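You operate a simulated robot arm through the tools that you are given. There is no shell and no other tool. Be economical: measure what you need, move in short steps, check, and stop when the job is done.

You run a simulated two-armed robot. Do the job below in one go: nothing can be reset, and whatever is moved stays where it is left.

JOB
Pick up the tall carton labelled "29" from the top of the tiled table with one hand, pass it to the other hand and put it on the top of the orange table. Set down upright: tall carton.

Only the result counts: the job must be done as asked and must still hold three seconds after the hand-in. Knocking over, shifting, dropping, spilling or breaking anything else fails it.

ROBOT AND FRAMES
Two 7-joint arms with two-finger parallel grippers on one trunk, on a base that drives. Base frame: it is fixed to the floor where the robot stands at the start and does not move with it; the origin is under the middle of the robot, x ahead of it, y to its left, z up; the surface under the hand at the start is at about z = 80. Units: cm, rad, N and s.
The left shoulder is at the start at [5, 16.5, 115.5], the right one opposite. With the tool pointing down near the work surface each hand reaches from about 16 to 68 cm from the robot's upright axis, wherever it stands, measured 20 degrees to its own side. Places, roughly: top of the orange table [-330, 300, 90]. Payload 3.91 kg a hand.
The TCP of each hand is the grasp point between the finger pads, 3 cm short of the fingertips. In the tool frame z runs along the fingers and y along their closing line. Largest opening 11 cm; finger width 2, thickness 1; the body of the gripper, 4.8 by 11.2 cm, starts 5.5 cm behind the TCP.
Orientation is that of the tool frame in the base frame, as [roll, pitch, yaw] about the fixed x, y, z axes, in that order (R = Rz(yaw) Ry(pitch) Rx(roll)). With the fingers straight down and closing along the base's y, the tool's x points along the base's -x, its y along +y and its z along -z.

CONTROLS
- The arms move only by the tool drive_tool. It takes "left_motion", "right_motion" or both (then of equal length, played together; a hand with none holds still); each is a list of rows, each a list of 6 numbers: the shift along the tool's x, y, z in cm, then the turn, a rotation vector about the tool's x, y, z in degrees. In form: [[tx, ty, tz, wx, wy, wz], ...]. A call has 1 to 10 rows; each row is the pose to reach, as a shift and turn from the pose commanded when the call began, along the tool's axes at that moment. "left_grip" and "right_grip" are, for a hand that has rows, the gripper command, from -1 (shut) to 1 (fully open), values between in proportion, set as the call begins (left out, the last holds). Rows are played at 5 a second. More than 5 cm and 0.15 rad between two rows, or a gripper value outside its range, and nothing of the call is played. Where a pose cannot be reached the arm comes as near as it can. A force on the tool above 40 N (or 10 N above the force at the start of the call, whichever is more), or a blocked arm, ends the call early, and 0.2 s more pass. Each finger travels about 4.5 cm/s and halts on what it meets, pressing with about 35 N; the grip force reading is that of the motor and also rises with nothing between the fingers. The clock runs only during rows and for 0.2 s after the last one: add rows that repeat a pose to give the fingers time. It gives the time, the measured TCP pose, the force on the tool (base axes), the opening and the grip force at its end, in the units of the frame above (readings bear some noise), with the torque about the TCP (base axes, N m) and any sound that the robot's microphone picked up.
- Cameras (640 x 400 px; columns grow to the right, rows downward): "scene" is now at [10.89, 3.11, 133.77]; the picture's right is [0.31, -0.95, 0.00], its down [-0.53, -0.17, -0.83] and it looks along [0.79, 0.26, -0.56] (base axes); focal length 294 px, centre (320, 200). "left" rides on the left gripper at [7.2, -1.7, -10.3] in its tool frame; the picture's right is [0.23, 0.97, 0.00], its down [-0.76, 0.18, -0.62] and it looks along [-0.61, 0.14, 0.78] (tool axes); focal length 222 px, centre (320, 200). "right" rides on the right gripper at [7.2, 1.7, -10.3] in its tool frame; the picture's right is [-0.23, 0.97, 0.00], its down [-0.76, -0.18, -0.62] and it looks along [-0.61, -0.14, 0.78] (tool axes); focal length 222 px, centre (320, 200). There is no depth. A picture from a camera that has moved, and an enlarged one, comes with that camera's place and axes in the base frame and with its lens. The place of the scene camera against the robot may be out by one fixed shift of up to 1.2 cm in any direction.
- snapshot(camera): a new picture of that camera. It takes no simulated time.
- move_column(by): slides the trunk up (or, below 0, down) by that many cm; the arms and the scene camera ride with it, the base frame stays. It gives what a move gives, with no picture.
- steer(legs): drives the robot by 1 to 6 legs, each [ahead, left, turn to the left] in cm, cm and rad, along the robot's own axes; the way and the turn of a leg run together, so that a leg with both is an arc; at most 150 cm and 3.142 rad a leg. The arms and the cameras ride along, it lands a little off, and it stops where it bumps. It gives what a move gives.
- turn_head(pan, tilt): turns the head with the scene camera to pan (to the left, within 1.396 rad either way) and tilt (down, from -0.506 to 1.204), counted from straight ahead of the robot. It gives what a move gives.
- close_up(camera, box): a new picture of the part [left, top, right, bottom] of that camera's present view, enlarged. It takes no simulated time.
- close_job(): hands the job in; it is judged then, once.

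Go step by step. Nothing tells you exact positions but the pictures and the camera data: compare them with the known pose of the tool, close in by small moves and look again before you grip or let go. The budget is 120 turns and 108 pictures, counting those below and the enlarged ones. Unless the task says otherwise, let go and move clear before handing in, and close with one line.

The tools are called after "Request:" by a JSON object that holds its "name" and its "arguments". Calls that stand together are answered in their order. drive_tool: Moves the arms, as the interface text tells. Its arguments: {"type":"object","properties":{"left_motion":{"type":"array"},"left_grip":{"type":"number"},"right_motion":{"type":"array"},"right_grip":{"type":"number"}},"required":[]} The other tools are called the same way: move_column (by) slides the trunk up or down; steer (legs) drives the base; turn_head (pan, tilt) turns the head that bears the scene camera; snapshot (camera) takes a picture; close_up (camera, box) takes an enlarged picture of a part of a camera's view; close_job () hands the job in.

At the start:

```text
time_s: 0.0
left_position: [39.05, 27.58, 103.63]
left_tcp_rot: [-3.142, -0.001, -3.141]
left_force: [-0.3, -0.5, 0.6]
left_moment: [-0.03, -0.03, 0.03]
left_width: 11.01
left_finger_force: 0.0
right_position: [41.25, -5.46, 104.22]
right_tcp_rot: [-3.141, -0.002, 3.141]
right_force: [-0.2, -0.4, -0.3]
right_moment: [-0.02, -0.01, 0.0]
right_width: 11.0
right_finger_force: 0.0
trunk travel left (down, up): [-37.5, 12.8]
robot x, y, heading: [-0.13, 0.28, 0.002]
head pan, tilt: [0.312, 0.59]
```

scene: 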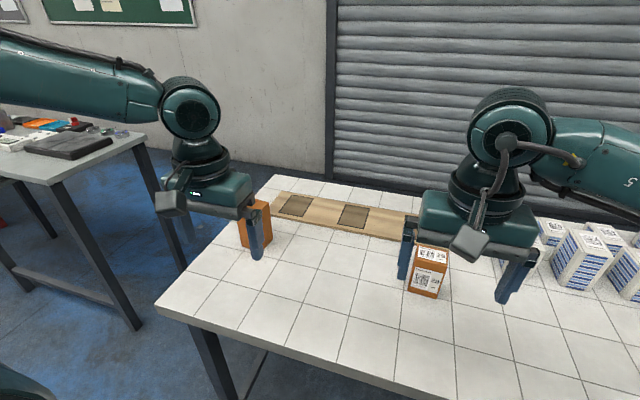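
right: 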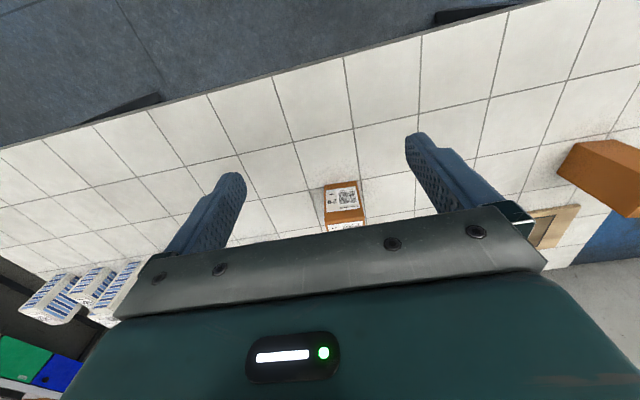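
left: 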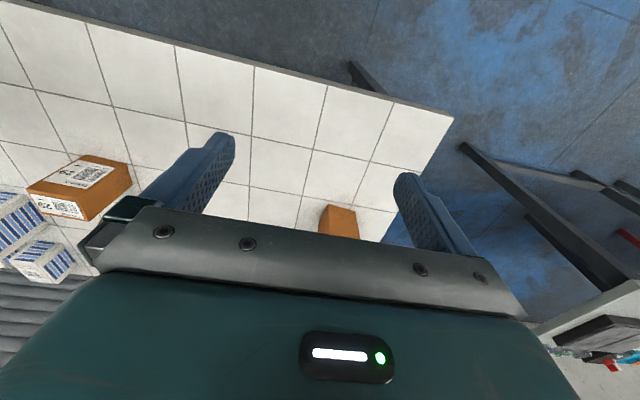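

I see an orange carton under each hand, and need to check which one bears "29". Taking close looks first.

Request:
{"name": "close_up", "arguments": {"camera": "scene", "box": [380, 220, 480, 310]}}

Request:
{"name": "close_up", "arguments": {"camera": "left", "box": [0, 120, 400, 280]}}

Request:
{"name": "close_up", "arguments": {"camera": "scene", "box": [200, 160, 480, 310]}}

```text
4.44 times, centred on (430, 265) of scene
camera zoom: at [10.89, 3.11, 133.77], right [0.31, -0.95, 0.0], down [-0.53, -0.17, -0.83], along [0.79, 0.26, -0.56], focal length 1307 px, centre (-169, -89)
```

zoom: 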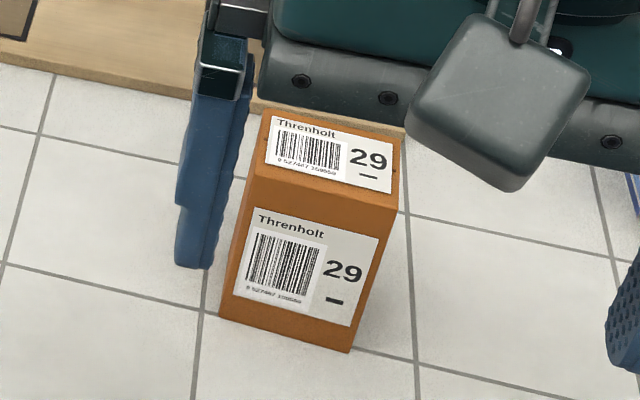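

```text
1.60 times, centred on (200, 200) of left
camera zoom: at [31.99, 25.74, 114.03], right [-0.23, 0.97, 0.0], down [0.76, 0.18, 0.62], along [0.61, 0.14, -0.78], focal length 355 px, centre (512, 200)
```

zoom: 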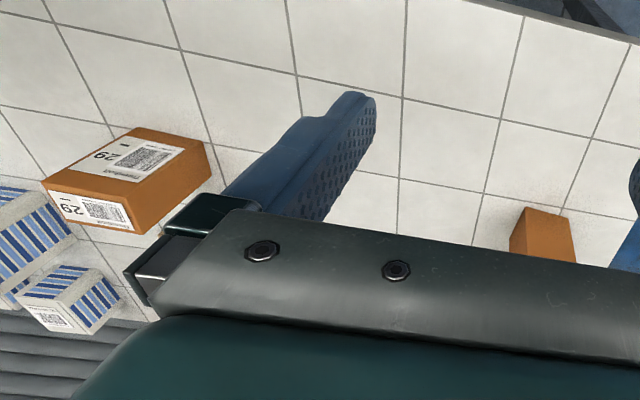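

```text
2.29 times, centred on (340, 235) of scene
camera zoom: at [10.89, 3.11, 133.77], right [0.31, -0.95, 0.0], down [-0.53, -0.17, -0.83], along [0.79, 0.26, -0.56], focal length 672 px, centre (274, 120)
```

zoom: 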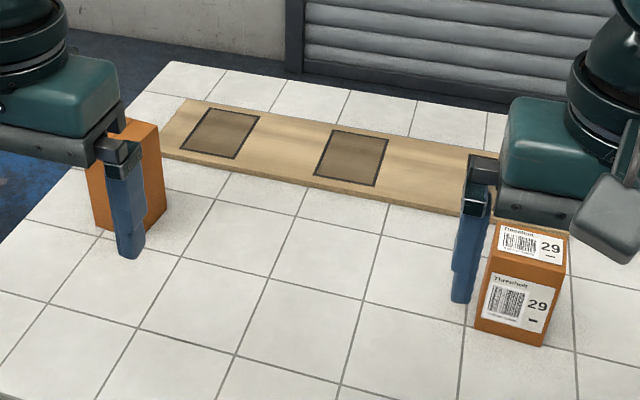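

The "29" carton stands at about [61, -5.3], roughly 6.3 (y) x 5.2 (x) x 10 tall. Plan: the right hand takes it from above near its top, closing along x. The left hand then takes it lower down, tilted about 45° from the left side. First I turn the right hand a quarter turn.

Request:
{"name": "drive_tool", "arguments": {"right_motion": [[0, 0, 0, 0, 0, -8.5], [0, 0, 0, 0, 0, -17], [0, 0, 0, 0, 0, -25.5], [0, 0, 0, 0, 0, -34], [0, 0, 0, 0, 0, -42.5], [0, 0, 0, 0, 0, -51], [0, 0, 0, 0, 0, -59.5], [0, 0, 0, 0, 0, -68], [0, 0, 0, 0, 0, -76.5], [0, 0, 0, 0, 0, -85]], "right_grip": 1}}

```text
time_s: 2.2
left_position: [39.07, 27.46, 103.6]
left_tcp_rot: [-3.141, 0.001, 3.14]
left_force: [0.3, -0.2, 0.5]
left_moment: [0.01, 0.0, -0.04]
left_width: 11.01
left_finger_force: 0.1
right_position: [39.19, -7.58, 104.06]
right_tcp_rot: [3.141, -0.01, -1.835]
right_force: [0.3, 0.4, -0.4]
right_moment: [0.01, -0.01, -0.02]
right_width: 10.99
right_finger_force: 0.1
right hand out of reach, approached as far as the arm can: row 9, 10
trunk travel left (down, up): [-37.5, 12.8]
robot x, y, heading: [0.21, -0.03, -0.003]
head pan, tilt: [0.312, 0.59]
```

The right wrist stops at about 75°, which turning the base can make up for. I now check whether the left hand can turn with its camera side inward, which would put its camera on top when it is tilted.

Request:
{"name": "drive_tool", "arguments": {"left_motion": [[0, 0, 0, 0, 0, -8.5], [0, 0, 0, 0, 0, -17], [0, 0, 0, 0, 0, -25.5], [0, 0, 0, 0, 0, -34], [0, 0, 0, 0, 0, -42.5], [0, 0, 0, 0, 0, -51], [0, 0, 0, 0, 0, -59.5], [0, 0, 0, 0, 0, -68], [0, 0, 0, 0, 0, -76.5], [0, 0, 0, 0, 0, -85]], "left_grip": 1}}

```text
time_s: 4.4
left_position: [39.03, 27.45, 103.67]
left_tcp_rot: [3.142, 0.002, -1.653]
left_force: [0.2, 0.0, 0.8]
left_moment: [0.02, 0.01, 0.01]
left_width: 10.97
left_finger_force: 0.1
right_position: [39.13, -7.57, 104.03]
right_tcp_rot: [3.141, -0.012, -1.836]
right_force: [-0.2, 0.3, 0.4]
right_moment: [0.03, 0.08, -0.05]
right_width: 10.98
right_finger_force: 0.1
trunk travel left (down, up): [-37.5, 12.8]
robot x, y, heading: [-0.21, 0.07, 0.002]
head pan, tilt: [0.312, 0.59]
```

The left hand turns fully. Now I test tilting it 60° so its fingers point inward and down.

Request:
{"name": "drive_tool", "arguments": {"left_motion": [[0, 0, -2, 0, 8, 0], [0, 0, -4, 0, 16, 0], [0, 0, -4, 0, 24, 0], [0, 0, -4, 0, 32, 0], [0, 0, -4, 0, 40, 0], [0, 0, -4, 0, 48, 0], [0, 0, -4, 0, 56, 0], [0, 0, -4, 0, 62, 0]]}}

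Request:
{"name": "snapshot", "arguments": {"camera": "scene"}}

```text
time_s: 6.2
left_position: [38.99, 27.47, 107.73]
left_tcp_rot: [3.141, -1.085, -1.66]
left_force: [-0.7, 0.5, 0.0]
left_moment: [-0.01, -0.01, -0.01]
left_width: 11.0
left_finger_force: 0.0
right_position: [39.07, -7.49, 104.09]
right_tcp_rot: [-3.141, -0.009, -1.838]
right_force: [-0.2, -0.2, 0.5]
right_moment: [0.01, -0.01, 0.03]
right_width: 10.99
right_finger_force: 0.0
trunk travel left (down, up): [-37.5, 12.8]
robot x, y, heading: [-0.2, 0.09, 0.0]
head pan, tilt: [0.312, 0.59]
```

```text
101 pictures are left
camera scene: at [10.9, 3.15, 133.77], right [0.31, -0.95, 0.0], down [-0.53, -0.17, -0.83], along [0.79, 0.25, -0.56], focal length 294 px, centre (320, 200)
```

scene: 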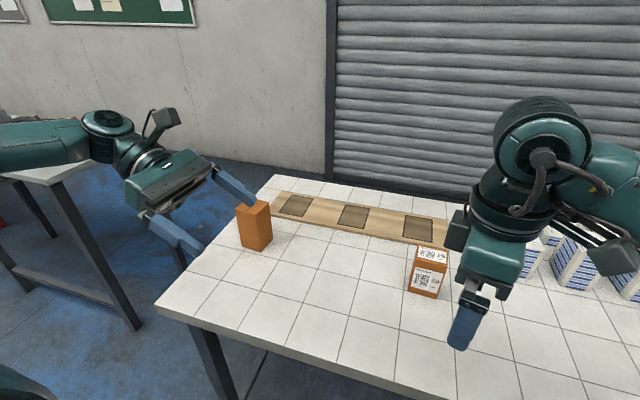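

The left pose works. I turn the base left by 0.3 rad so the right wrist gets the yaw range it needs.

Request:
{"name": "steer", "arguments": {"legs": [[0, 0, 0.3]]}}

Request:
{"name": "turn_head", "arguments": {"pan": -0.3, "tilt": 0.65}}

Request:
{"name": "snapshot", "arguments": {"camera": "scene"}}

Request:
{"name": "snapshot", "arguments": {"camera": "right"}}

```text
time_s: 7.6
left_position: [29.31, 37.65, 107.67]
left_tcp_rot: [-3.141, -1.081, -1.362]
left_force: [-0.6, 0.5, 1.1]
left_moment: [0.01, 0.0, -0.02]
left_width: 11.02
left_finger_force: 0.2
right_position: [39.7, 4.23, 103.97]
right_tcp_rot: [-3.142, -0.011, -1.54]
right_force: [0.1, 0.3, 0.1]
right_moment: [0.01, -0.03, -0.01]
right_width: 11.0
right_finger_force: 0.1
trunk travel left (down, up): [-37.5, 12.8]
robot x, y, heading: [-0.2, 0.06, 0.301]
head pan, tilt: [0.312, 0.59]
```

```text
time_s: 8.6
left_position: [29.34, 37.74, 107.65]
left_tcp_rot: [3.141, -1.082, -1.36]
left_force: [-0.3, -1.2, -0.2]
left_moment: [-0.06, -0.01, -0.01]
left_width: 11.02
left_finger_force: 0.0
right_position: [39.58, 4.2, 104.17]
right_tcp_rot: [-3.141, -0.009, -1.538]
right_force: [0.2, -0.8, -0.9]
right_moment: [-0.01, 0.0, 0.03]
right_width: 11.0
right_finger_force: 0.0
trunk travel left (down, up): [-37.5, 12.8]
robot x, y, heading: [0.1, -0.15, 0.298]
head pan, tilt: [-0.3, 0.649]
```

```text
100 pictures are left
camera scene: at [11.0, 1.24, 133.24], right [0.0, -1.0, 0.0], down [-0.6, 0.0, -0.8], along [0.8, 0.0, -0.6], focal length 294 px, centre (320, 200)
```

scene: 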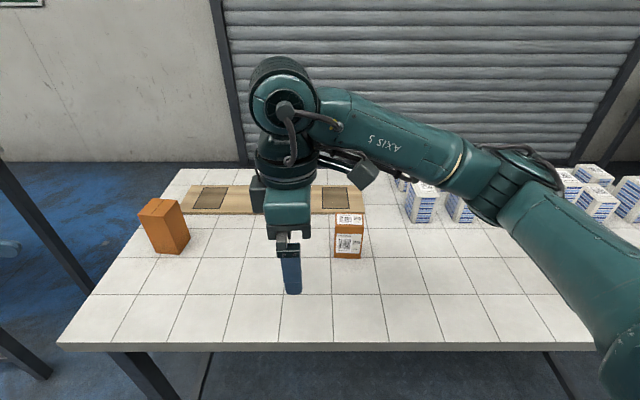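

```text
99 pictures are left
camera right: at [38.13, -3.11, 114.44], right [-0.98, 0.2, 0.0], down [0.15, 0.77, 0.62], along [0.12, 0.6, -0.79], focal length 222 px, centre (320, 200)
```

right: 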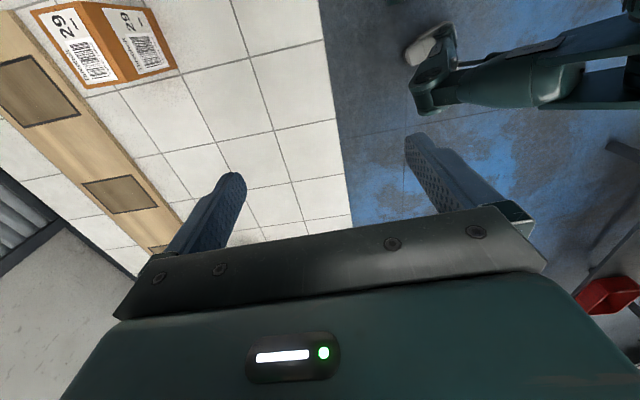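

The scene camera now looks straight along x at the carton. I enlarge it to measure the carton.

Request:
{"name": "close_up", "arguments": {"camera": "scene", "box": [316, 200, 380, 270]}}

Request:
{"name": "close_up", "arguments": {"camera": "right", "box": [20, 0, 190, 106]}}

```text
5.71 times, centred on (348, 235) of scene
camera zoom: at [11.0, 1.24, 133.24], right [0.0, -1.0, 0.0], down [-0.6, 0.0, -0.8], along [0.8, 0.0, -0.6], focal length 1681 px, centre (160, 0)
```

zoom: 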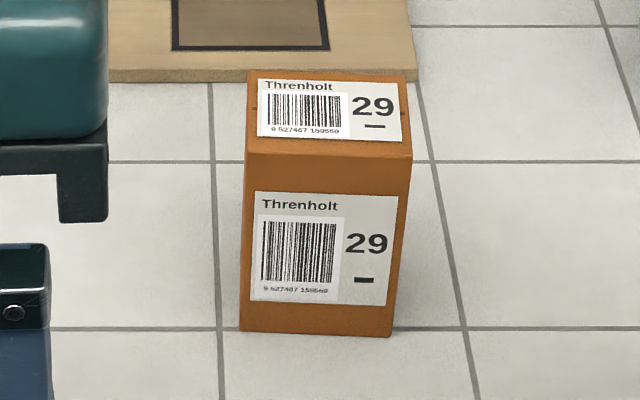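

```text
3.76 times, centred on (105, 53) of right
camera zoom: at [38.13, -3.11, 114.44], right [-0.98, 0.2, 0.0], down [0.15, 0.77, 0.62], along [0.12, 0.6, -0.79], focal length 836 px, centre (1129, 753)
```

zoom: 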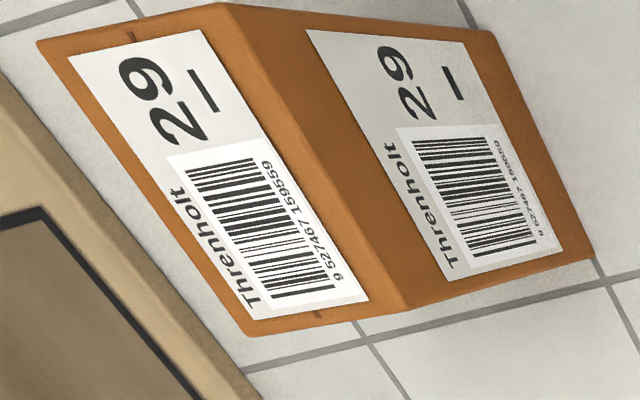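

Scene and hand cameras agree roughly: the carton is centred near [60, -5.6], top at z≈90, yaw about -4°. I move the right hand over it with a 25° outward tilt.

Request:
{"name": "drive_tool", "arguments": {"right_motion": [[1.49, -2.46, 0.5, 0.16, -3.12, 0.75], [2.98, -4.92, 1, 0.32, -6.25, 1.5], [4.46, -7.39, 1.5, 0.49, -9.38, 2.25], [5.95, -9.85, 2, 0.65, -12.5, 3], [7.44, -12.3, 2.5, 0.81, -15.6, 3.75], [8.92, -14.8, 3, 0.97, -18.75, 4.5], [10.4, -17.2, 3.5, 1.14, -21.9, 5.25], [11.9, -19.7, 4, 1.3, -25, 6]], "right_grip": 1}}

Request:
{"name": "snapshot", "arguments": {"camera": "right"}}

Request:
{"name": "snapshot", "arguments": {"camera": "scene"}}

```text
time_s: 10.4
left_position: [29.23, 38.25, 107.48]
left_tcp_rot: [3.137, -1.089, -1.352]
left_force: [-0.2, 1.3, -0.8]
left_moment: [-0.12, -0.04, -0.02]
left_width: 11.03
left_finger_force: 0.1
right_position: [42.96, 6.89, 111.88]
right_tcp_rot: [3.101, 0.407, -1.678]
right_force: [0.9, 2.0, -0.2]
right_moment: [-0.09, 0.06, 0.0]
right_width: 11.0
right_finger_force: 0.1
right hand out of reach, approached as far as the arm can: row 1, 2, 3, 4, 5, 6, 7, 8
trunk travel left (down, up): [-37.5, 12.8]
robot x, y, heading: [0.02, 0.0, 0.3]
head pan, tilt: [-0.3, 0.649]
```

```text
96 pictures are left
camera right: at [40.47, -3.84, 118.48], right [-0.95, 0.3, 0.13], down [0.25, 0.43, 0.87], along [0.2, 0.85, -0.48], focal length 222 px, centre (320, 200)
```

right: 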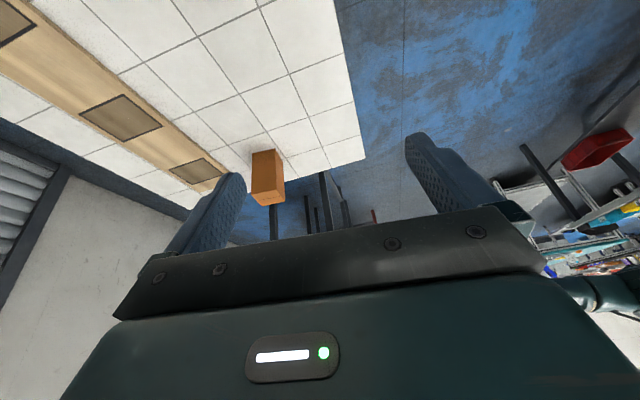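

```text
95 pictures are left
camera scene: at [11.08, 1.81, 133.23], right [0.0, -1.0, 0.01], down [-0.61, 0.0, -0.8], along [0.8, 0.0, -0.61], focal length 294 px, centre (320, 200)
```

scene: 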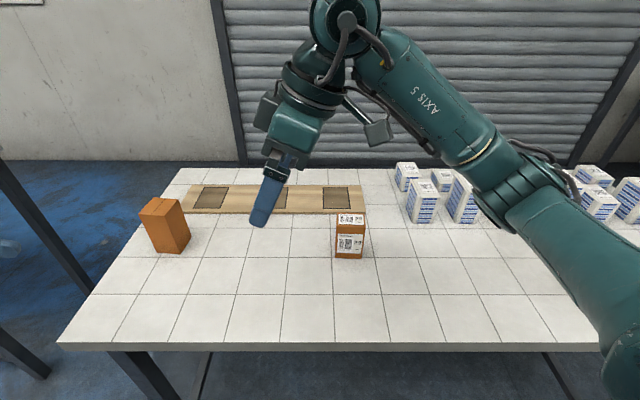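

That posture jams against the right wrist limit. The mirror image of the left hand's posture (camera inward and up) should be free, so I unwind the right hand that way.

Request:
{"name": "drive_tool", "arguments": {"right_motion": [[0, 0, 0, 0, 8, 0], [0, 0, 0, 0, 16, 0], [0, 0, 0, 0, 24, 0]]}}

```text
time_s: 11.2
left_position: [29.2, 37.7, 107.66]
left_tcp_rot: [-3.141, -1.082, -1.36]
left_force: [-0.1, 0.8, -0.1]
left_moment: [-0.01, 0.02, 0.01]
left_width: 11.02
left_finger_force: 0.0
right_position: [42.73, 6.32, 112.27]
right_tcp_rot: [-3.139, 0.005, -1.647]
right_force: [0.6, 0.3, 0.5]
right_moment: [-0.03, 0.01, 0.02]
right_width: 11.01
right_finger_force: 0.0
trunk travel left (down, up): [-37.5, 12.8]
robot x, y, heading: [0.02, -0.04, 0.297]
head pan, tilt: [-0.3, 0.649]
```

The hand obeys again, so I unwind it through its start yaw.

Request:
{"name": "drive_tool", "arguments": {"right_motion": [[1, 0, 0, 0, 0, 8.5], [2, 0, 0, 0, 0, 17], [3, 0, 0, 0, 0, 25.5], [4, 0, 0, 0, 0, 34], [5, 0, 0, 0, 0, 42.5], [6, 0, 0, 0, 0, 51], [7, 0, 0, 0, 0, 59.5], [8, 0, 0, 0, 0, 68], [9, 0, 0, 0, 0, 76.5], [10, 0, 0, 0, 0, 85]]}}

Request:
{"name": "drive_tool", "arguments": {"right_motion": [[0, 0, 0, 0, 0, 8.5], [0, 0, 0, 0, 0, 17], [0, 0, 0, 0, 0, 25.5], [0, 0, 0, 0, 0, 34], [0, 0, 0, 0, 0, 42.5], [0, 0, 0, 0, 0, 51], [0, 0, 0, 0, 0, 59.5], [0, 0, 0, 0, 0, 68], [0, 0, 0, 0, 0, 75]]}}

Request:
{"name": "steer", "arguments": {"legs": [[0, 0, -0.3]]}}

```text
time_s: 13.4
left_position: [29.26, 37.78, 107.71]
left_tcp_rot: [-3.141, -1.082, -1.361]
left_force: [0.1, 0.3, 0.1]
left_moment: [-0.02, -0.01, 0.01]
left_width: 10.99
left_finger_force: 0.1
right_position: [41.89, -3.67, 112.29]
right_tcp_rot: [3.133, 0.001, -3.131]
right_force: [0.6, 0.1, 0.4]
right_moment: [-0.03, -0.02, -0.01]
right_width: 11.01
right_finger_force: 0.2
trunk travel left (down, up): [-37.5, 12.8]
robot x, y, heading: [-0.49, 0.28, 0.297]
head pan, tilt: [-0.3, 0.649]
```

```text
time_s: 15.4
left_position: [29.24, 37.69, 107.71]
left_tcp_rot: [-3.141, -1.083, -1.36]
left_force: [0.1, 0.0, -0.3]
left_moment: [0.02, 0.0, 0.01]
left_width: 11.0
left_finger_force: 0.1
right_position: [41.72, -3.8, 112.27]
right_tcp_rot: [3.137, -0.006, 1.84]
right_force: [0.0, -0.1, 0.2]
right_moment: [0.02, 0.0, 0.0]
right_width: 11.0
right_finger_force: 0.0
trunk travel left (down, up): [-37.5, 12.8]
robot x, y, heading: [0.2, -0.21, 0.298]
head pan, tilt: [-0.3, 0.649]
```

```text
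time_s: 16.8
left_position: [39.09, 27.39, 107.63]
left_tcp_rot: [3.14, -1.081, -1.66]
left_force: [-0.2, 0.0, -1.2]
left_moment: [0.01, -0.01, -0.03]
left_width: 11.01
left_finger_force: 0.0
right_position: [38.83, -15.85, 112.28]
right_tcp_rot: [3.138, -0.007, 1.546]
right_force: [-1.2, -0.6, -0.3]
right_moment: [-0.01, 0.0, 0.01]
right_width: 11.0
right_finger_force: 0.1
trunk travel left (down, up): [-37.5, 12.8]
robot x, y, heading: [0.42, 0.32, -0.0]
head pan, tilt: [-0.3, 0.649]
```

The right hand is now in the mirrored posture. I move it above the carton with a 45° tilt.

Request:
{"name": "drive_tool", "arguments": {"right_motion": [[1.04, 2.59, 1.25, -0.13, 5.6, 0.33], [2.08, 5.18, 2.5, -0.25, 11.25, 0.65], [3.11, 7.76, 3.75, -0.38, 16.9, 0.98], [4.15, 10.35, 5, -0.5, 22.5, 1.3], [5.19, 12.94, 6.25, -0.63, 28.1, 1.63], [6.23, 15.5, 7.5, -0.75, 33.75, 1.95], [7.26, 18.1, 8.75, -0.88, 39.4, 2.28], [8.3, 20.7, 10, -1, 45, 2.6]], "right_grip": 1}}

Request:
{"name": "snapshot", "arguments": {"camera": "right"}}

Request:
{"name": "snapshot", "arguments": {"camera": "scene"}}

```text
time_s: 18.6
left_position: [39.01, 27.39, 107.67]
left_tcp_rot: [3.141, -1.084, -1.66]
left_force: [0.1, -0.1, 0.4]
left_moment: [0.03, 0.0, 0.01]
left_width: 10.99
left_finger_force: 0.1
right_position: [59.86, -7.99, 102.45]
right_tcp_rot: [3.138, -0.794, 1.5]
right_force: [-0.1, -0.2, 0.7]
right_moment: [0.0, 0.03, 0.01]
right_width: 10.99
right_finger_force: 0.0
trunk travel left (down, up): [-37.5, 12.8]
robot x, y, heading: [-0.05, 0.09, -0.004]
head pan, tilt: [-0.3, 0.649]
```

```text
94 pictures are left
camera right: at [61.33, -10.55, 114.81], right [0.96, -0.23, -0.16], down [-0.25, -0.96, -0.11], along [-0.13, 0.14, -0.98], focal length 222 px, centre (320, 200)
```

right: 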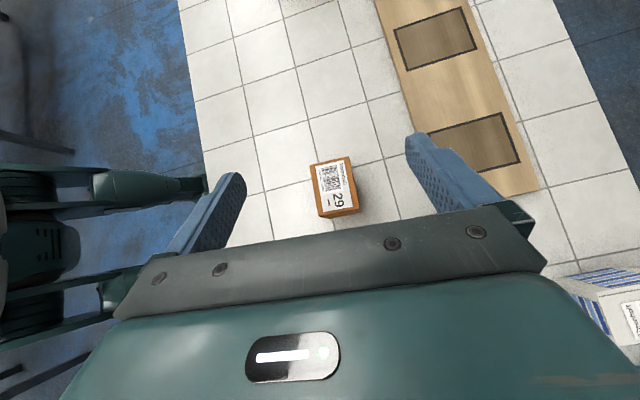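

```text
93 pictures are left
camera scene: at [10.77, -2.18, 133.24], right [-0.3, -0.95, 0.0], down [-0.58, 0.18, -0.8], along [0.76, -0.24, -0.6], focal length 294 px, centre (320, 200)
```

scene: 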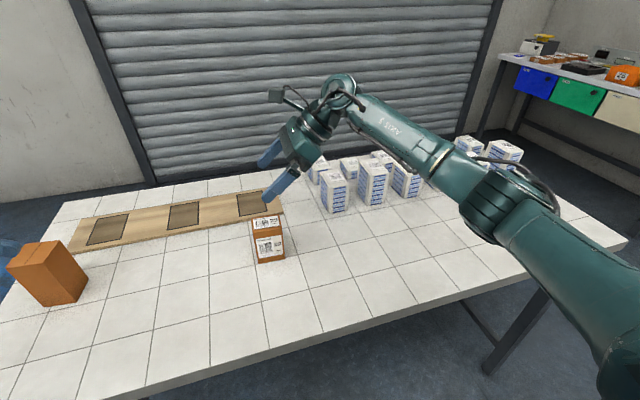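

The right camera now looks almost straight down on the carton. I enlarge it to measure its centre and yaw.

Request:
{"name": "close_up", "arguments": {"camera": "right", "box": [290, 145, 386, 221]}}

```text
5.26 times, centred on (338, 183) of right
camera zoom: at [61.33, -10.55, 114.81], right [0.96, -0.23, -0.16], down [-0.25, -0.96, -0.11], along [-0.13, 0.14, -0.98], focal length 1169 px, centre (225, 290)
```

zoom: 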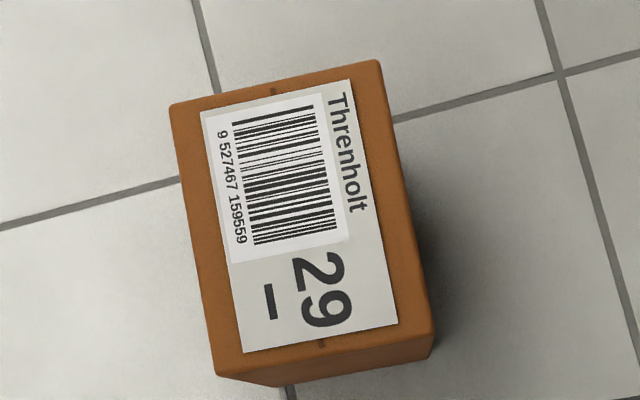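

The carton's top is centred at [60.0, -5.95], yaw about -4°, matching the tool. I lower the right hand straight down around its upper part.

Request:
{"name": "drive_tool", "arguments": {"right_motion": [[-2.4, 0, 2.65, 0, 0, 0], [-4.8, 0, 5.3, 0, 0, 0], [-7.2, 0, 7.95, 0, 0, 0], [-9.57, 0, 10.59, 0, 0, 0]]}}

Request:
{"name": "snapshot", "arguments": {"camera": "right"}}

Request:
{"name": "close_up", "arguments": {"camera": "scene", "box": [220, 150, 340, 275]}}

```text
time_s: 19.6
left_position: [39.08, 27.42, 107.69]
left_tcp_rot: [-3.14, -1.08, -1.661]
left_force: [0.0, -0.1, -0.2]
left_moment: [-0.02, 0.01, 0.0]
left_width: 10.98
left_finger_force: 0.0
right_position: [59.98, -7.17, 88.12]
right_tcp_rot: [3.137, -0.791, 1.5]
right_force: [0.5, -0.3, 0.1]
right_moment: [0.0, 0.01, 0.02]
right_width: 11.0
right_finger_force: 0.0
trunk travel left (down, up): [-37.5, 12.8]
robot x, y, heading: [-0.03, 0.19, -0.001]
head pan, tilt: [-0.3, 0.649]
```

```text
91 pictures are left
camera right: at [61.41, -9.78, 100.49], right [0.96, -0.23, -0.16], down [-0.25, -0.96, -0.11], along [-0.13, 0.14, -0.98], focal length 222 px, centre (320, 200)
```

right: 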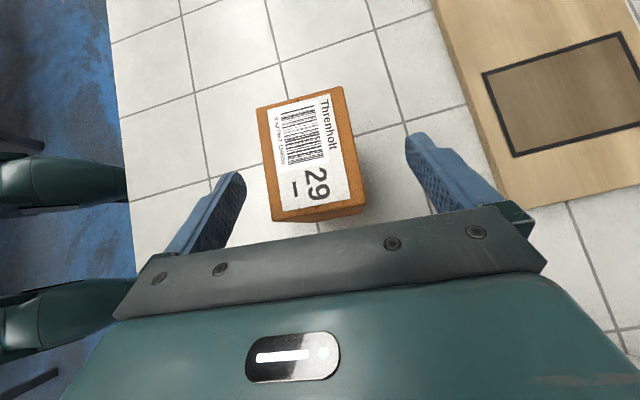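

```text
3.20 times, centred on (280, 212) of scene
camera zoom: at [10.76, -2.2, 133.24], right [-0.3, -0.95, 0.0], down [-0.58, 0.18, -0.8], along [0.76, -0.24, -0.6], focal length 941 px, centre (448, 160)
```

zoom: 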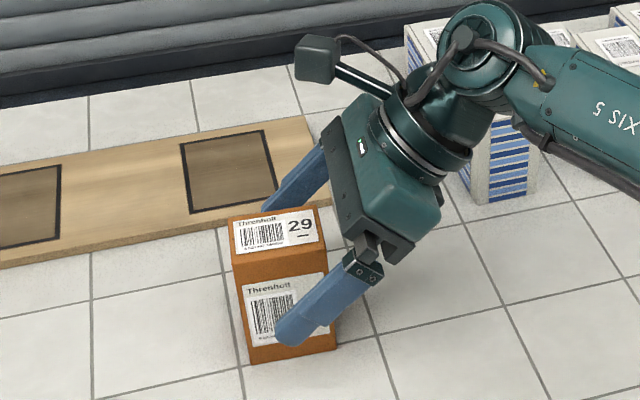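

The carton is centred between the fingers, so I grip.

Request:
{"name": "drive_tool", "arguments": {"right_motion": [[0, 0, 0, 0, 0, 0], [0, 0, 0, 0, 0, 0], [0, 0, 0, 0, 0, 0], [0, 0, 0, 0, 0, 0], [0, 0, 0, 0, 0, 0], [0, 0, 0, 0, 0, 0], [0, 0, 0, 0, 0, 0]], "right_grip": -1}}

Request:
{"name": "snapshot", "arguments": {"camera": "right"}}

```text
time_s: 21.1
left_position: [39.17, 27.48, 107.72]
left_tcp_rot: [-3.141, -1.082, -1.659]
left_force: [1.2, -0.8, 0.3]
left_moment: [-0.02, -0.02, 0.04]
left_width: 10.99
left_finger_force: 0.1
right_position: [59.96, -7.21, 88.23]
right_tcp_rot: [3.137, -0.793, 1.501]
right_force: [-1.8, -0.1, -0.1]
right_moment: [0.13, 0.14, 0.03]
right_width: 4.79
right_finger_force: 35.1
trunk travel left (down, up): [-37.5, 12.8]
robot x, y, heading: [0.31, -0.32, -0.006]
head pan, tilt: [-0.3, 0.649]
```

```text
89 pictures are left
camera right: at [61.39, -9.75, 100.55], right [0.96, -0.23, -0.16], down [-0.25, -0.96, -0.11], along [-0.13, 0.14, -0.98], focal length 222 px, centre (320, 200)
```

right: 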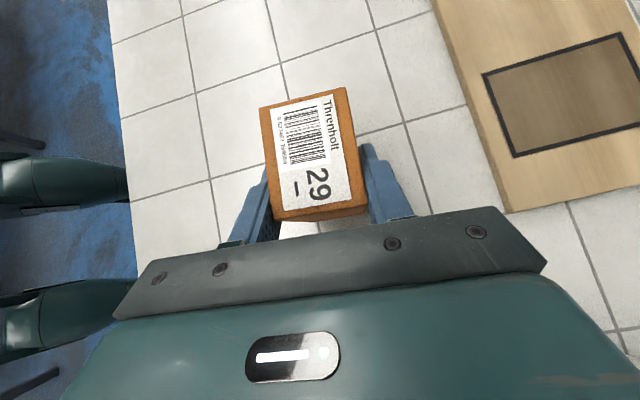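

The grip is firm at width 4.8. I lift straight up.

Request:
{"name": "drive_tool", "arguments": {"right_motion": [[0.7, 0, -0.7, 0, 0, 0], [2.85, 0, -2.8, 0, 0, 0], [5.7, 0, -5.6, 0, 0, 0], [8.55, 0, -8.4, 0, 0, 0], [11.4, 0, -11.2, 0, 0, 0], [11.4, 0, -11.2, 0, 0, 0]]}}

Request:
{"name": "snapshot", "arguments": {"camera": "right"}}

Request:
{"name": "snapshot", "arguments": {"camera": "scene"}}

```text
time_s: 22.6
left_position: [39.2, 27.41, 107.76]
left_tcp_rot: [-3.14, -1.083, -1.662]
left_force: [0.0, 0.8, -0.3]
left_moment: [-0.02, -0.03, 0.0]
left_width: 11.0
left_finger_force: 0.0
right_position: [59.97, -7.28, 104.2]
right_tcp_rot: [3.14, -0.793, 1.499]
right_force: [0.5, -0.9, -2.7]
right_moment: [-0.04, 0.02, 0.0]
right_width: 4.78
right_finger_force: 35.7
trunk travel left (down, up): [-37.5, 12.8]
robot x, y, heading: [0.16, 0.27, 0.0]
head pan, tilt: [-0.3, 0.649]
```

```text
88 pictures are left
camera right: at [61.41, -9.77, 116.54], right [0.96, -0.23, -0.16], down [-0.25, -0.96, -0.1], along [-0.13, 0.14, -0.98], focal length 222 px, centre (320, 200)
```

right: 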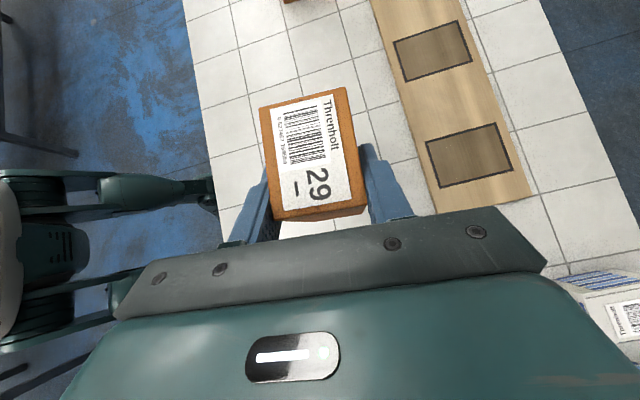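

```text
87 pictures are left
camera scene: at [10.77, -2.21, 133.23], right [-0.3, -0.95, 0.0], down [-0.58, 0.18, -0.8], along [0.76, -0.24, -0.6], focal length 294 px, centre (320, 200)
```

scene: 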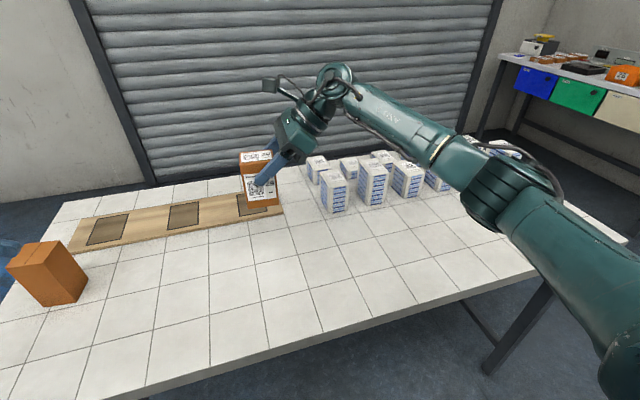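

The carton is held steady and is light (about 0.3 kg). I bring it back to x≈45 and bring the left hand to a waiting pose about 7 cm clear of it on its left side.

Request:
{"name": "drive_tool", "arguments": {"right_motion": [[0.3, -3.04, 0.3, 0, 0, 0], [0.6, -6.08, 0.61, 0, 0, 0], [0.9, -9.12, 0.91, 0, 0, 0], [1.2, -12.16, 1.22, 0, 0, 0], [1.49, -15.2, 1.52, 0, 0, 0], [1.49, -15.2, 1.52, 0, 0, 0]], "left_motion": [[1.2, -1.73, 3.2, 0.2, 0, -0.1], [2.4, -3.46, 6.4, 0.4, 0, -0.2], [3.6, -5.2, 9.5, 0.6, 0, -0.3], [4.86, -6.93, 12.7, 0.8, 0, -0.4], [6.07, -8.66, 15.9, 0.97, 0, -0.52], [6.07, -8.66, 15.9, 0.97, 0, -0.52]], "left_grip": 1}}

Request:
{"name": "turn_head", "arguments": {"pan": 0, "tilt": 0.65}}

Request:
{"name": "snapshot", "arguments": {"camera": "scene"}}

Request:
{"name": "snapshot", "arguments": {"camera": "left"}}

Request:
{"name": "snapshot", "arguments": {"camera": "right"}}

```text
time_s: 23.9
left_position: [44.54, 10.3, 107.25]
left_tcp_rot: [-3.139, -1.071, -1.638]
left_force: [0.4, -0.4, -0.3]
left_moment: [0.01, 0.01, 0.0]
left_width: 11.02
left_finger_force: 0.1
left hand out of reach, approached as far as the arm can: row 4, 5, 6
right_position: [44.87, -3.92, 104.14]
right_tcp_rot: [3.138, -0.794, 1.499]
right_force: [0.8, 0.0, -2.0]
right_moment: [-0.01, 0.01, -0.02]
right_width: 4.79
right_finger_force: 35.4
trunk travel left (down, up): [-37.5, 12.8]
robot x, y, heading: [-0.27, 0.15, 0.0]
head pan, tilt: [-0.3, 0.649]
```

```text
time_s: 24.8
left_position: [44.51, 10.24, 107.02]
left_tcp_rot: [-3.138, -1.073, -1.641]
left_force: [0.5, -0.1, 0.5]
left_moment: [0.0, 0.02, 0.0]
left_width: 11.01
left_finger_force: 0.0
right_position: [44.95, -3.92, 104.02]
right_tcp_rot: [3.139, -0.793, 1.499]
right_force: [-0.3, -0.4, -3.3]
right_moment: [-0.07, -0.01, -0.01]
right_width: 4.78
right_finger_force: 34.3
trunk travel left (down, up): [-37.5, 12.8]
robot x, y, heading: [-0.17, -0.33, 0.002]
head pan, tilt: [0.0, 0.649]
```

```text
86 pictures are left
camera scene: at [11.15, 0.36, 133.24], right [0.0, -1.0, 0.0], down [-0.6, 0.0, -0.8], along [0.8, 0.0, -0.6], focal length 294 px, centre (320, 200)
```

scene: 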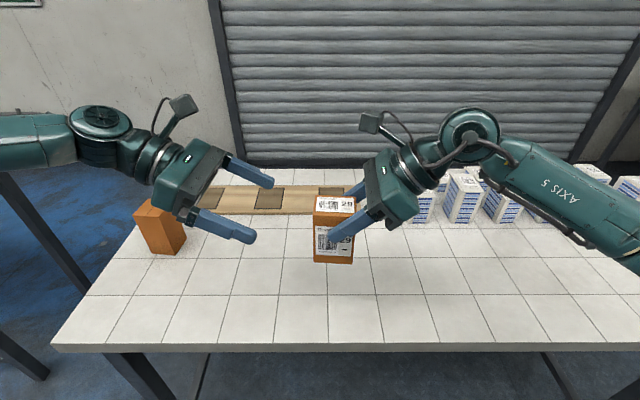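

```text
85 pictures are left
camera left: at [46.72, 15.68, 118.49], right [-0.98, -0.04, 0.2], down [-0.12, 0.92, -0.37], along [-0.17, -0.39, -0.91], focal length 222 px, centre (320, 200)
```

left: 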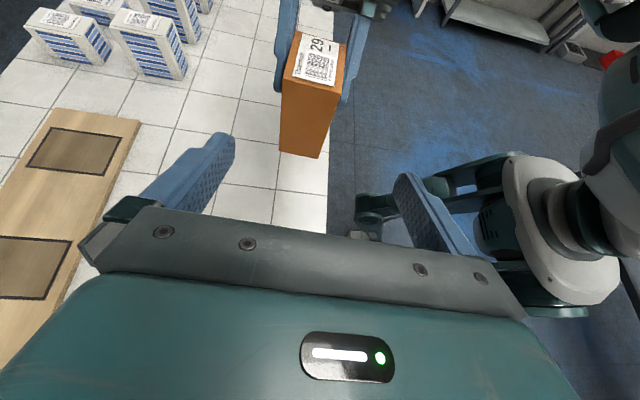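

```text
84 pictures are left
camera right: at [46.35, -6.43, 116.42], right [0.96, -0.23, -0.16], down [-0.25, -0.96, -0.11], along [-0.13, 0.14, -0.98], focal length 222 px, centre (320, 200)
```

right: 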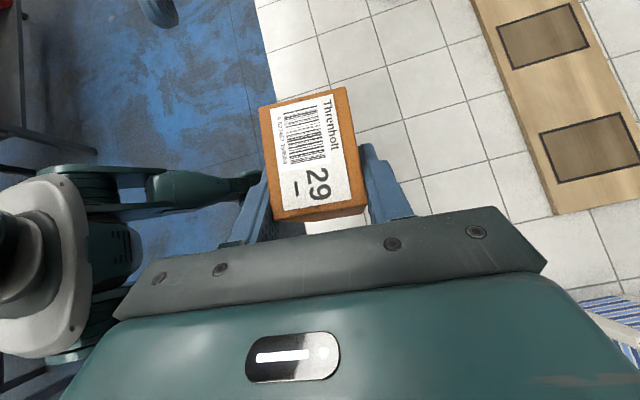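

The left hand is short of reach at that steep tilt and low height. I raise the carton 6 cm and ease the left tilt to 55°.

Request:
{"name": "drive_tool", "arguments": {"right_motion": [[1.43, 0, -1.4, 0, 0, 0], [2.86, 0, -2.8, 0, 0, 0], [4.28, 0, -4.2, 0, 0, 0], [4.28, 0, -4.2, 0, 0, 0]], "left_motion": [[1.7, -0.5, 0.2, 0, -2.2, 0], [3.4, -1, 0.4, 0, -4.4, 0], [5.08, -1.41, 0.55, 0, -6.4, 0], [5.08, -1.41, 0.55, 0, -6.4, 0]]}}

Request:
{"name": "snapshot", "arguments": {"camera": "left"}}

Request:
{"name": "snapshot", "arguments": {"camera": "scene"}}

```text
time_s: 25.8
left_position: [45.78, 7.36, 111.38]
left_tcp_rot: [3.138, -0.969, -1.642]
left_force: [0.4, 0.1, -0.1]
left_moment: [-0.03, 0.0, -0.02]
left_width: 11.01
left_finger_force: 0.0
right_position: [44.74, -3.91, 110.21]
right_tcp_rot: [3.14, -0.792, 1.499]
right_force: [-0.4, 0.5, -2.6]
right_moment: [-0.05, 0.02, 0.0]
right_width: 4.77
right_finger_force: 35.4
trunk travel left (down, up): [-37.5, 12.8]
robot x, y, heading: [0.48, 0.43, 0.002]
head pan, tilt: [0.0, 0.649]
```

```text
83 pictures are left
camera left: at [47.98, 11.59, 123.22], right [-0.98, -0.06, 0.19], down [-0.11, 0.95, -0.28], along [-0.16, -0.29, -0.94], focal length 222 px, centre (320, 200)
```

left: 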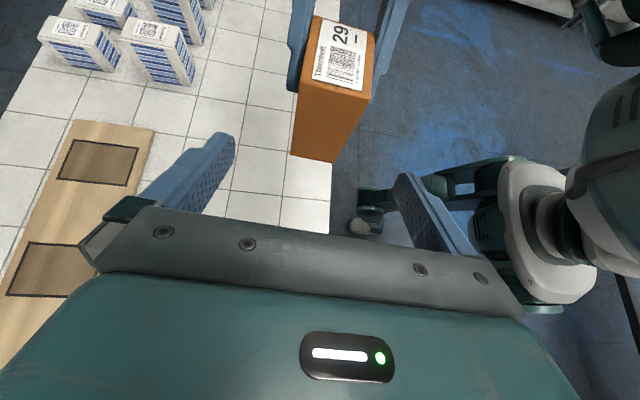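

```text
82 pictures are left
camera scene: at [11.16, 0.38, 133.24], right [0.0, -1.0, 0.0], down [-0.6, 0.0, -0.8], along [0.8, 0.0, -0.6], focal length 294 px, centre (320, 200)
```

scene: 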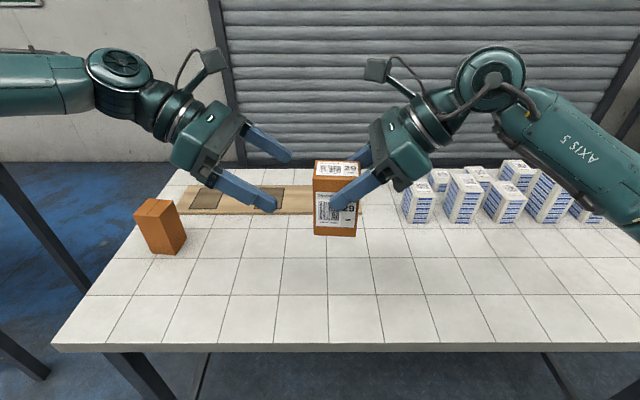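

The left hand lines up with the carton's lower half. I move in most of the way along its fingers and look again.

Request:
{"name": "drive_tool", "arguments": {"left_motion": [[0, 0, 2.5, 0, 0, 0], [0, 0.03, 5, 0, 0, 0], [0, 0.06, 7.5, 0, 0, 0]]}}

Request:
{"name": "snapshot", "arguments": {"camera": "left"}}

Request:
{"name": "close_up", "arguments": {"camera": "scene", "box": [180, 100, 440, 260]}}

Request:
{"name": "snapshot", "arguments": {"camera": "right"}}

```text
time_s: 26.6
left_position: [45.23, 1.24, 107.16]
left_tcp_rot: [-3.142, -0.97, -1.64]
left_force: [0.4, 0.5, -0.9]
left_moment: [0.0, 0.01, 0.04]
left_width: 10.99
left_finger_force: 0.0
right_position: [44.99, -3.99, 110.09]
right_tcp_rot: [3.141, -0.793, 1.498]
right_force: [-0.2, -0.2, -2.9]
right_moment: [-0.07, -0.02, -0.02]
right_width: 4.77
right_finger_force: 34.6
trunk travel left (down, up): [-37.5, 12.8]
robot x, y, heading: [0.23, 0.44, -0.001]
head pan, tilt: [0.0, 0.649]
```

```text
81 pictures are left
camera left: at [47.46, 5.43, 118.92], right [-0.98, -0.06, 0.19], down [-0.11, 0.95, -0.28], along [-0.16, -0.29, -0.94], focal length 222 px, centre (320, 200)
```

left: 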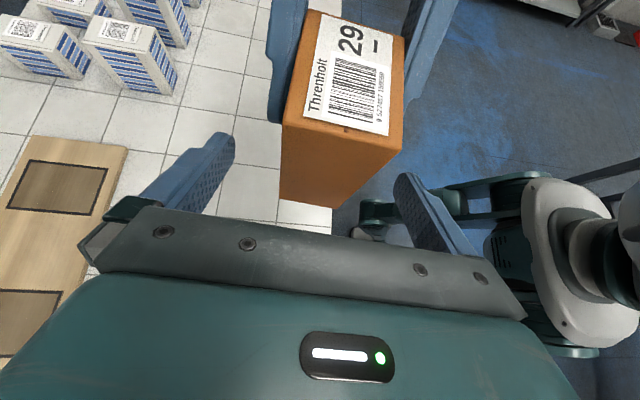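

```text
2.46 times, centred on (310, 180) of scene
camera zoom: at [11.17, 0.34, 133.24], right [0.0, -1.0, 0.0], down [-0.6, 0.0, -0.8], along [0.8, 0.0, -0.6], focal length 724 px, centre (345, 249)
```

zoom: 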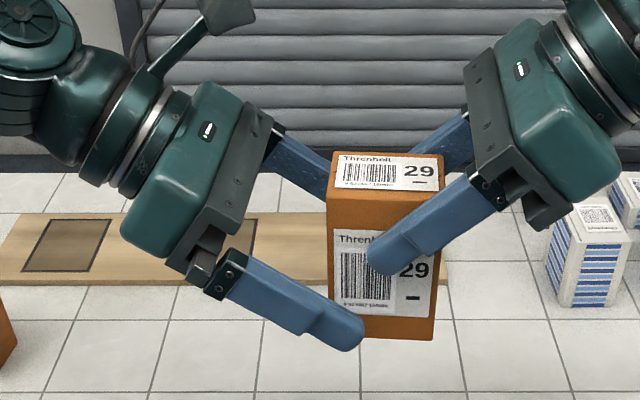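

```text
79 pictures are left
camera right: at [46.33, -6.52, 122.44], right [0.96, -0.23, -0.16], down [-0.25, -0.96, -0.11], along [-0.13, 0.14, -0.98], focal length 222 px, centre (320, 200)
```

right: 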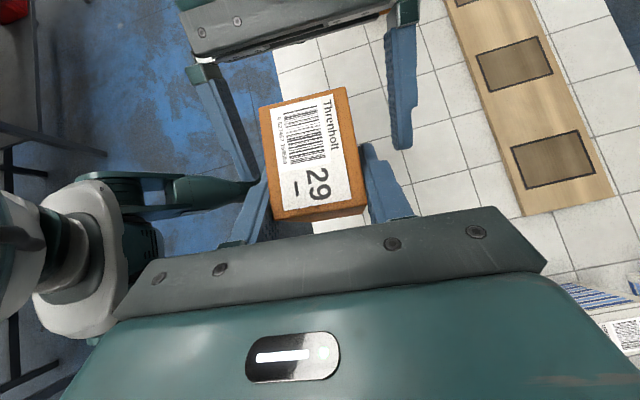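

The approach is straight, and the left fingers will end about a centimetre below the right ones. I finish the approach slightly higher and check before closing.

Request:
{"name": "drive_tool", "arguments": {"left_motion": [[0.2, 0, 1.65, 0, 0, 0], [0.38, -0.03, 3.31, 0, 0, 0], [0.38, -0.03, 3.31, 0, 0, 0]]}}

Request:
{"name": "snapshot", "arguments": {"camera": "left"}}

Request:
{"name": "close_up", "arguments": {"camera": "scene", "box": [180, 100, 440, 260]}}

Request:
{"name": "snapshot", "arguments": {"camera": "right"}}

```text
time_s: 27.4
left_position: [44.74, -1.22, 105.7]
left_tcp_rot: [3.141, -0.972, -1.641]
left_force: [-0.3, 0.0, 0.5]
left_moment: [0.01, 0.0, 0.01]
left_width: 11.0
left_finger_force: 0.1
left hand out of reach, approached as far as the arm can: row 2, 3
right_position: [44.93, -3.87, 110.06]
right_tcp_rot: [3.138, -0.792, 1.499]
right_force: [-0.6, 0.2, -2.0]
right_moment: [-0.05, 0.03, -0.01]
right_width: 4.77
right_finger_force: 34.9
trunk travel left (down, up): [-37.5, 12.8]
robot x, y, heading: [-0.05, -0.41, -0.003]
head pan, tilt: [0.0, 0.649]
```

```text
78 pictures are left
camera left: at [46.98, 2.99, 117.52], right [-0.98, -0.06, 0.19], down [-0.11, 0.95, -0.28], along [-0.16, -0.29, -0.94], focal length 222 px, centre (320, 200)
```

left: 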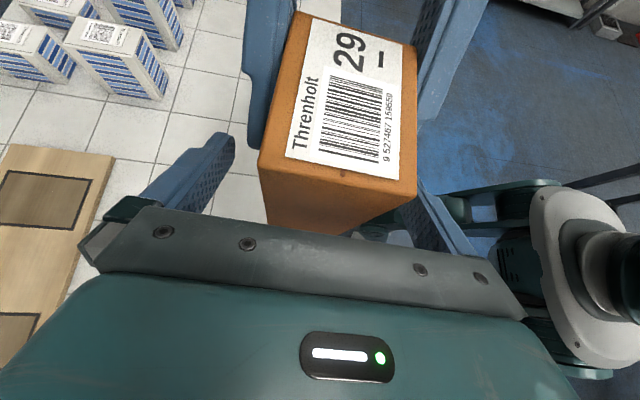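

```text
2.46 times, centred on (310, 180) of scene
camera zoom: at [11.16, 0.36, 133.24], right [0.0, -1.0, 0.0], down [-0.6, 0.0, -0.8], along [0.8, 0.0, -0.6], focal length 724 px, centre (345, 249)
```

zoom: 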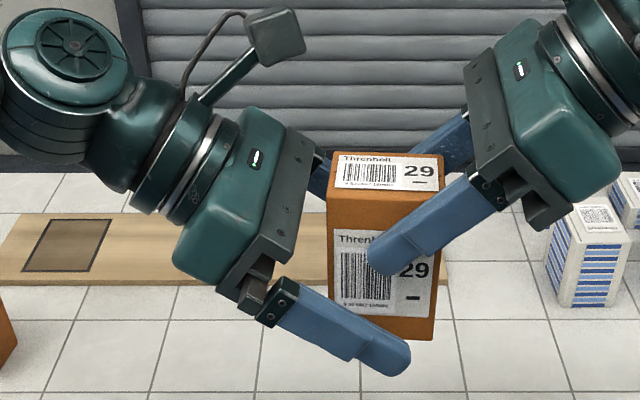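

```text
76 pictures are left
camera right: at [46.31, -6.5, 122.44], right [0.96, -0.23, -0.16], down [-0.25, -0.96, -0.11], along [-0.13, 0.14, -0.98], focal length 222 px, centre (320, 200)
```

right: 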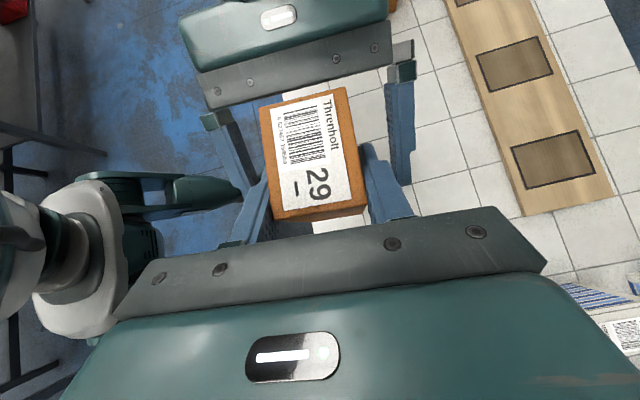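

The left hand sits with its pads around the lower half, about 0.5 cm short. I shift the carton 0.5 cm towards it with the right hand, then close the left gripper.

Request:
{"name": "drive_tool", "arguments": {"right_motion": [[0.35, -0.13, 0.35, 0, 0, 0], [0.35, -0.13, 0.35, 0, 0, 0]]}}

Request:
{"name": "drive_tool", "arguments": {"left_motion": [[0, 0, 0, 0, 0, 0], [0, 0, 0, 0, 0, 0], [0, 0, 0, 0, 0, 0], [0, 0, 0, 0, 0, 0], [0, 0, 0, 0, 0, 0], [0, 0, 0, 0, 0, 0], [0, 0, 0, 0, 0, 0]], "left_grip": -1}}

Request:
{"name": "close_up", "arguments": {"camera": "scene", "box": [180, 100, 440, 260]}}

Request:
{"name": "snapshot", "arguments": {"camera": "left"}}

```text
time_s: 27.9
left_position: [44.78, -1.28, 105.68]
left_tcp_rot: [3.139, -0.97, -1.641]
left_force: [-0.9, 0.2, 0.8]
left_moment: [-0.03, 0.03, -0.02]
left_width: 10.99
left_finger_force: 0.2
right_position: [44.71, -3.48, 110.07]
right_tcp_rot: [3.137, -0.793, 1.499]
right_force: [-0.3, -0.1, -1.9]
right_moment: [-0.06, -0.01, -0.01]
right_width: 4.81
right_finger_force: 35.2
trunk travel left (down, up): [-37.5, 12.8]
robot x, y, heading: [-0.39, 0.43, -0.004]
head pan, tilt: [0.0, 0.649]
```

```text
time_s: 29.6
left_position: [44.77, -1.2, 105.65]
left_tcp_rot: [-3.139, -0.971, -1.639]
left_force: [8.7, 0.5, -0.2]
left_moment: [-0.12, 0.34, -0.52]
left_width: 4.81
left_finger_force: 35.0
right_position: [44.75, -3.51, 110.19]
right_tcp_rot: [3.14, -0.793, 1.501]
right_force: [-9.4, -0.8, -0.6]
right_moment: [0.12, 0.04, 0.72]
right_width: 4.78
right_finger_force: 34.4
trunk travel left (down, up): [-37.5, 12.8]
robot x, y, heading: [0.03, -0.05, -0.003]
head pan, tilt: [0.0, 0.649]
```

```text
2.46 times, centred on (310, 180) of scene
camera zoom: at [11.15, 0.37, 133.24], right [0.0, -1.0, 0.0], down [-0.6, 0.0, -0.8], along [0.8, 0.0, -0.6], focal length 724 px, centre (345, 249)
```

zoom: 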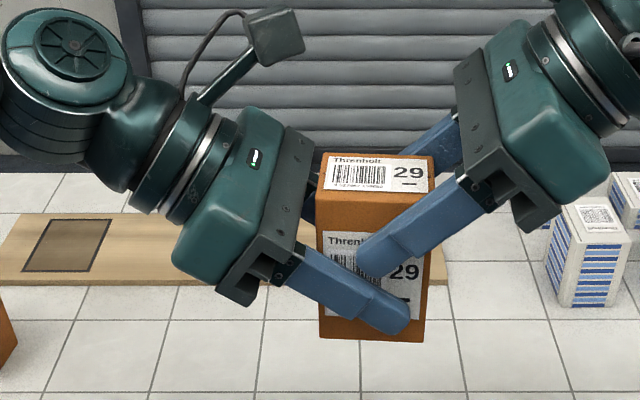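

```text
74 pictures are left
camera left: at [47.02, 3.05, 117.53], right [-0.98, -0.06, 0.19], down [-0.11, 0.95, -0.28], along [-0.16, -0.29, -0.94], focal length 222 px, centre (320, 200)
```

left: 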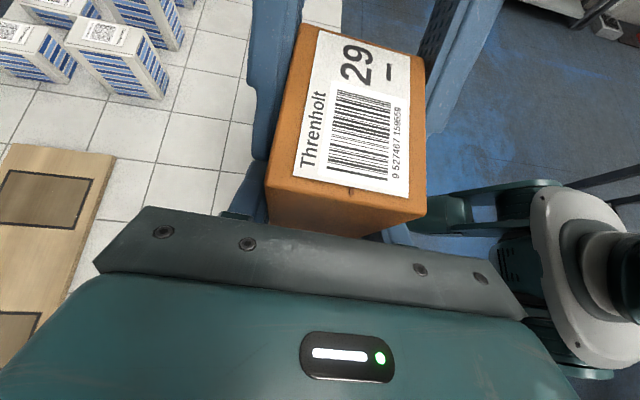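

Both hands hold the carton. I open the right hand fully.

Request:
{"name": "drive_tool", "arguments": {"right_motion": [[0, 0, 0, 0, 0, 0], [0, 0, 0, 0, 0, 0], [0, 0, 0, 0, 0, 0], [0, 0, 0, 0, 0, 0], [0, 0, 0, 0, 0, 0], [0, 0, 0, 0, 0, 0]], "right_grip": 1}}

Request:
{"name": "close_up", "arguments": {"camera": "scene", "box": [180, 100, 440, 260]}}

Request:
{"name": "snapshot", "arguments": {"camera": "right"}}

```text
time_s: 30.9
left_position: [44.9, -1.19, 105.74]
left_tcp_rot: [-3.141, -0.971, -1.641]
left_force: [-0.4, 0.7, 0.1]
left_moment: [0.03, 0.01, -0.02]
left_width: 4.78
left_finger_force: 35.2
right_position: [44.76, -3.41, 110.14]
right_tcp_rot: [3.138, -0.793, 1.497]
right_force: [-0.3, -0.3, -0.3]
right_moment: [0.02, -0.01, -0.01]
right_width: 11.01
right_finger_force: 0.0
trunk travel left (down, up): [-37.5, 12.8]
robot x, y, heading: [-0.14, 0.06, -0.001]
head pan, tilt: [0.0, 0.649]
```

```text
2.46 times, centred on (310, 180) of scene
camera zoom: at [11.15, 0.37, 133.24], right [0.0, -1.0, 0.0], down [-0.6, 0.0, -0.8], along [0.8, 0.0, -0.6], focal length 724 px, centre (345, 249)
```

zoom: 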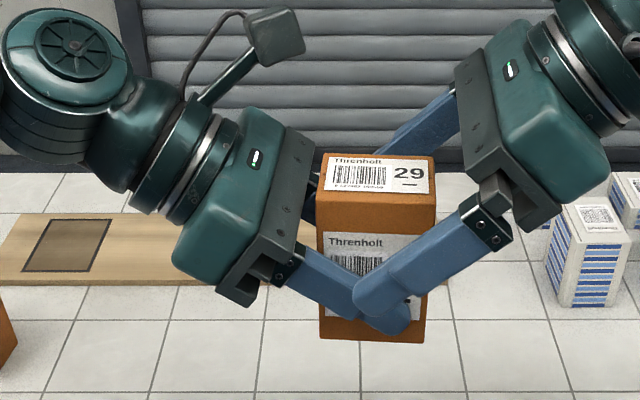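

```text
72 pictures are left
camera right: at [46.18, -5.96, 122.47], right [0.96, -0.23, -0.16], down [-0.25, -0.96, -0.11], along [-0.13, 0.14, -0.98], focal length 222 px, centre (320, 200)
```

right: 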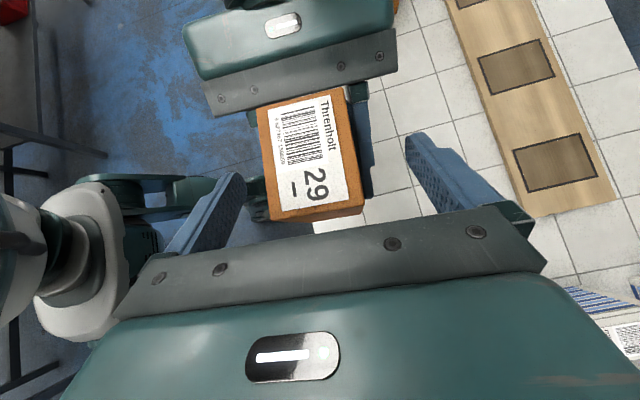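

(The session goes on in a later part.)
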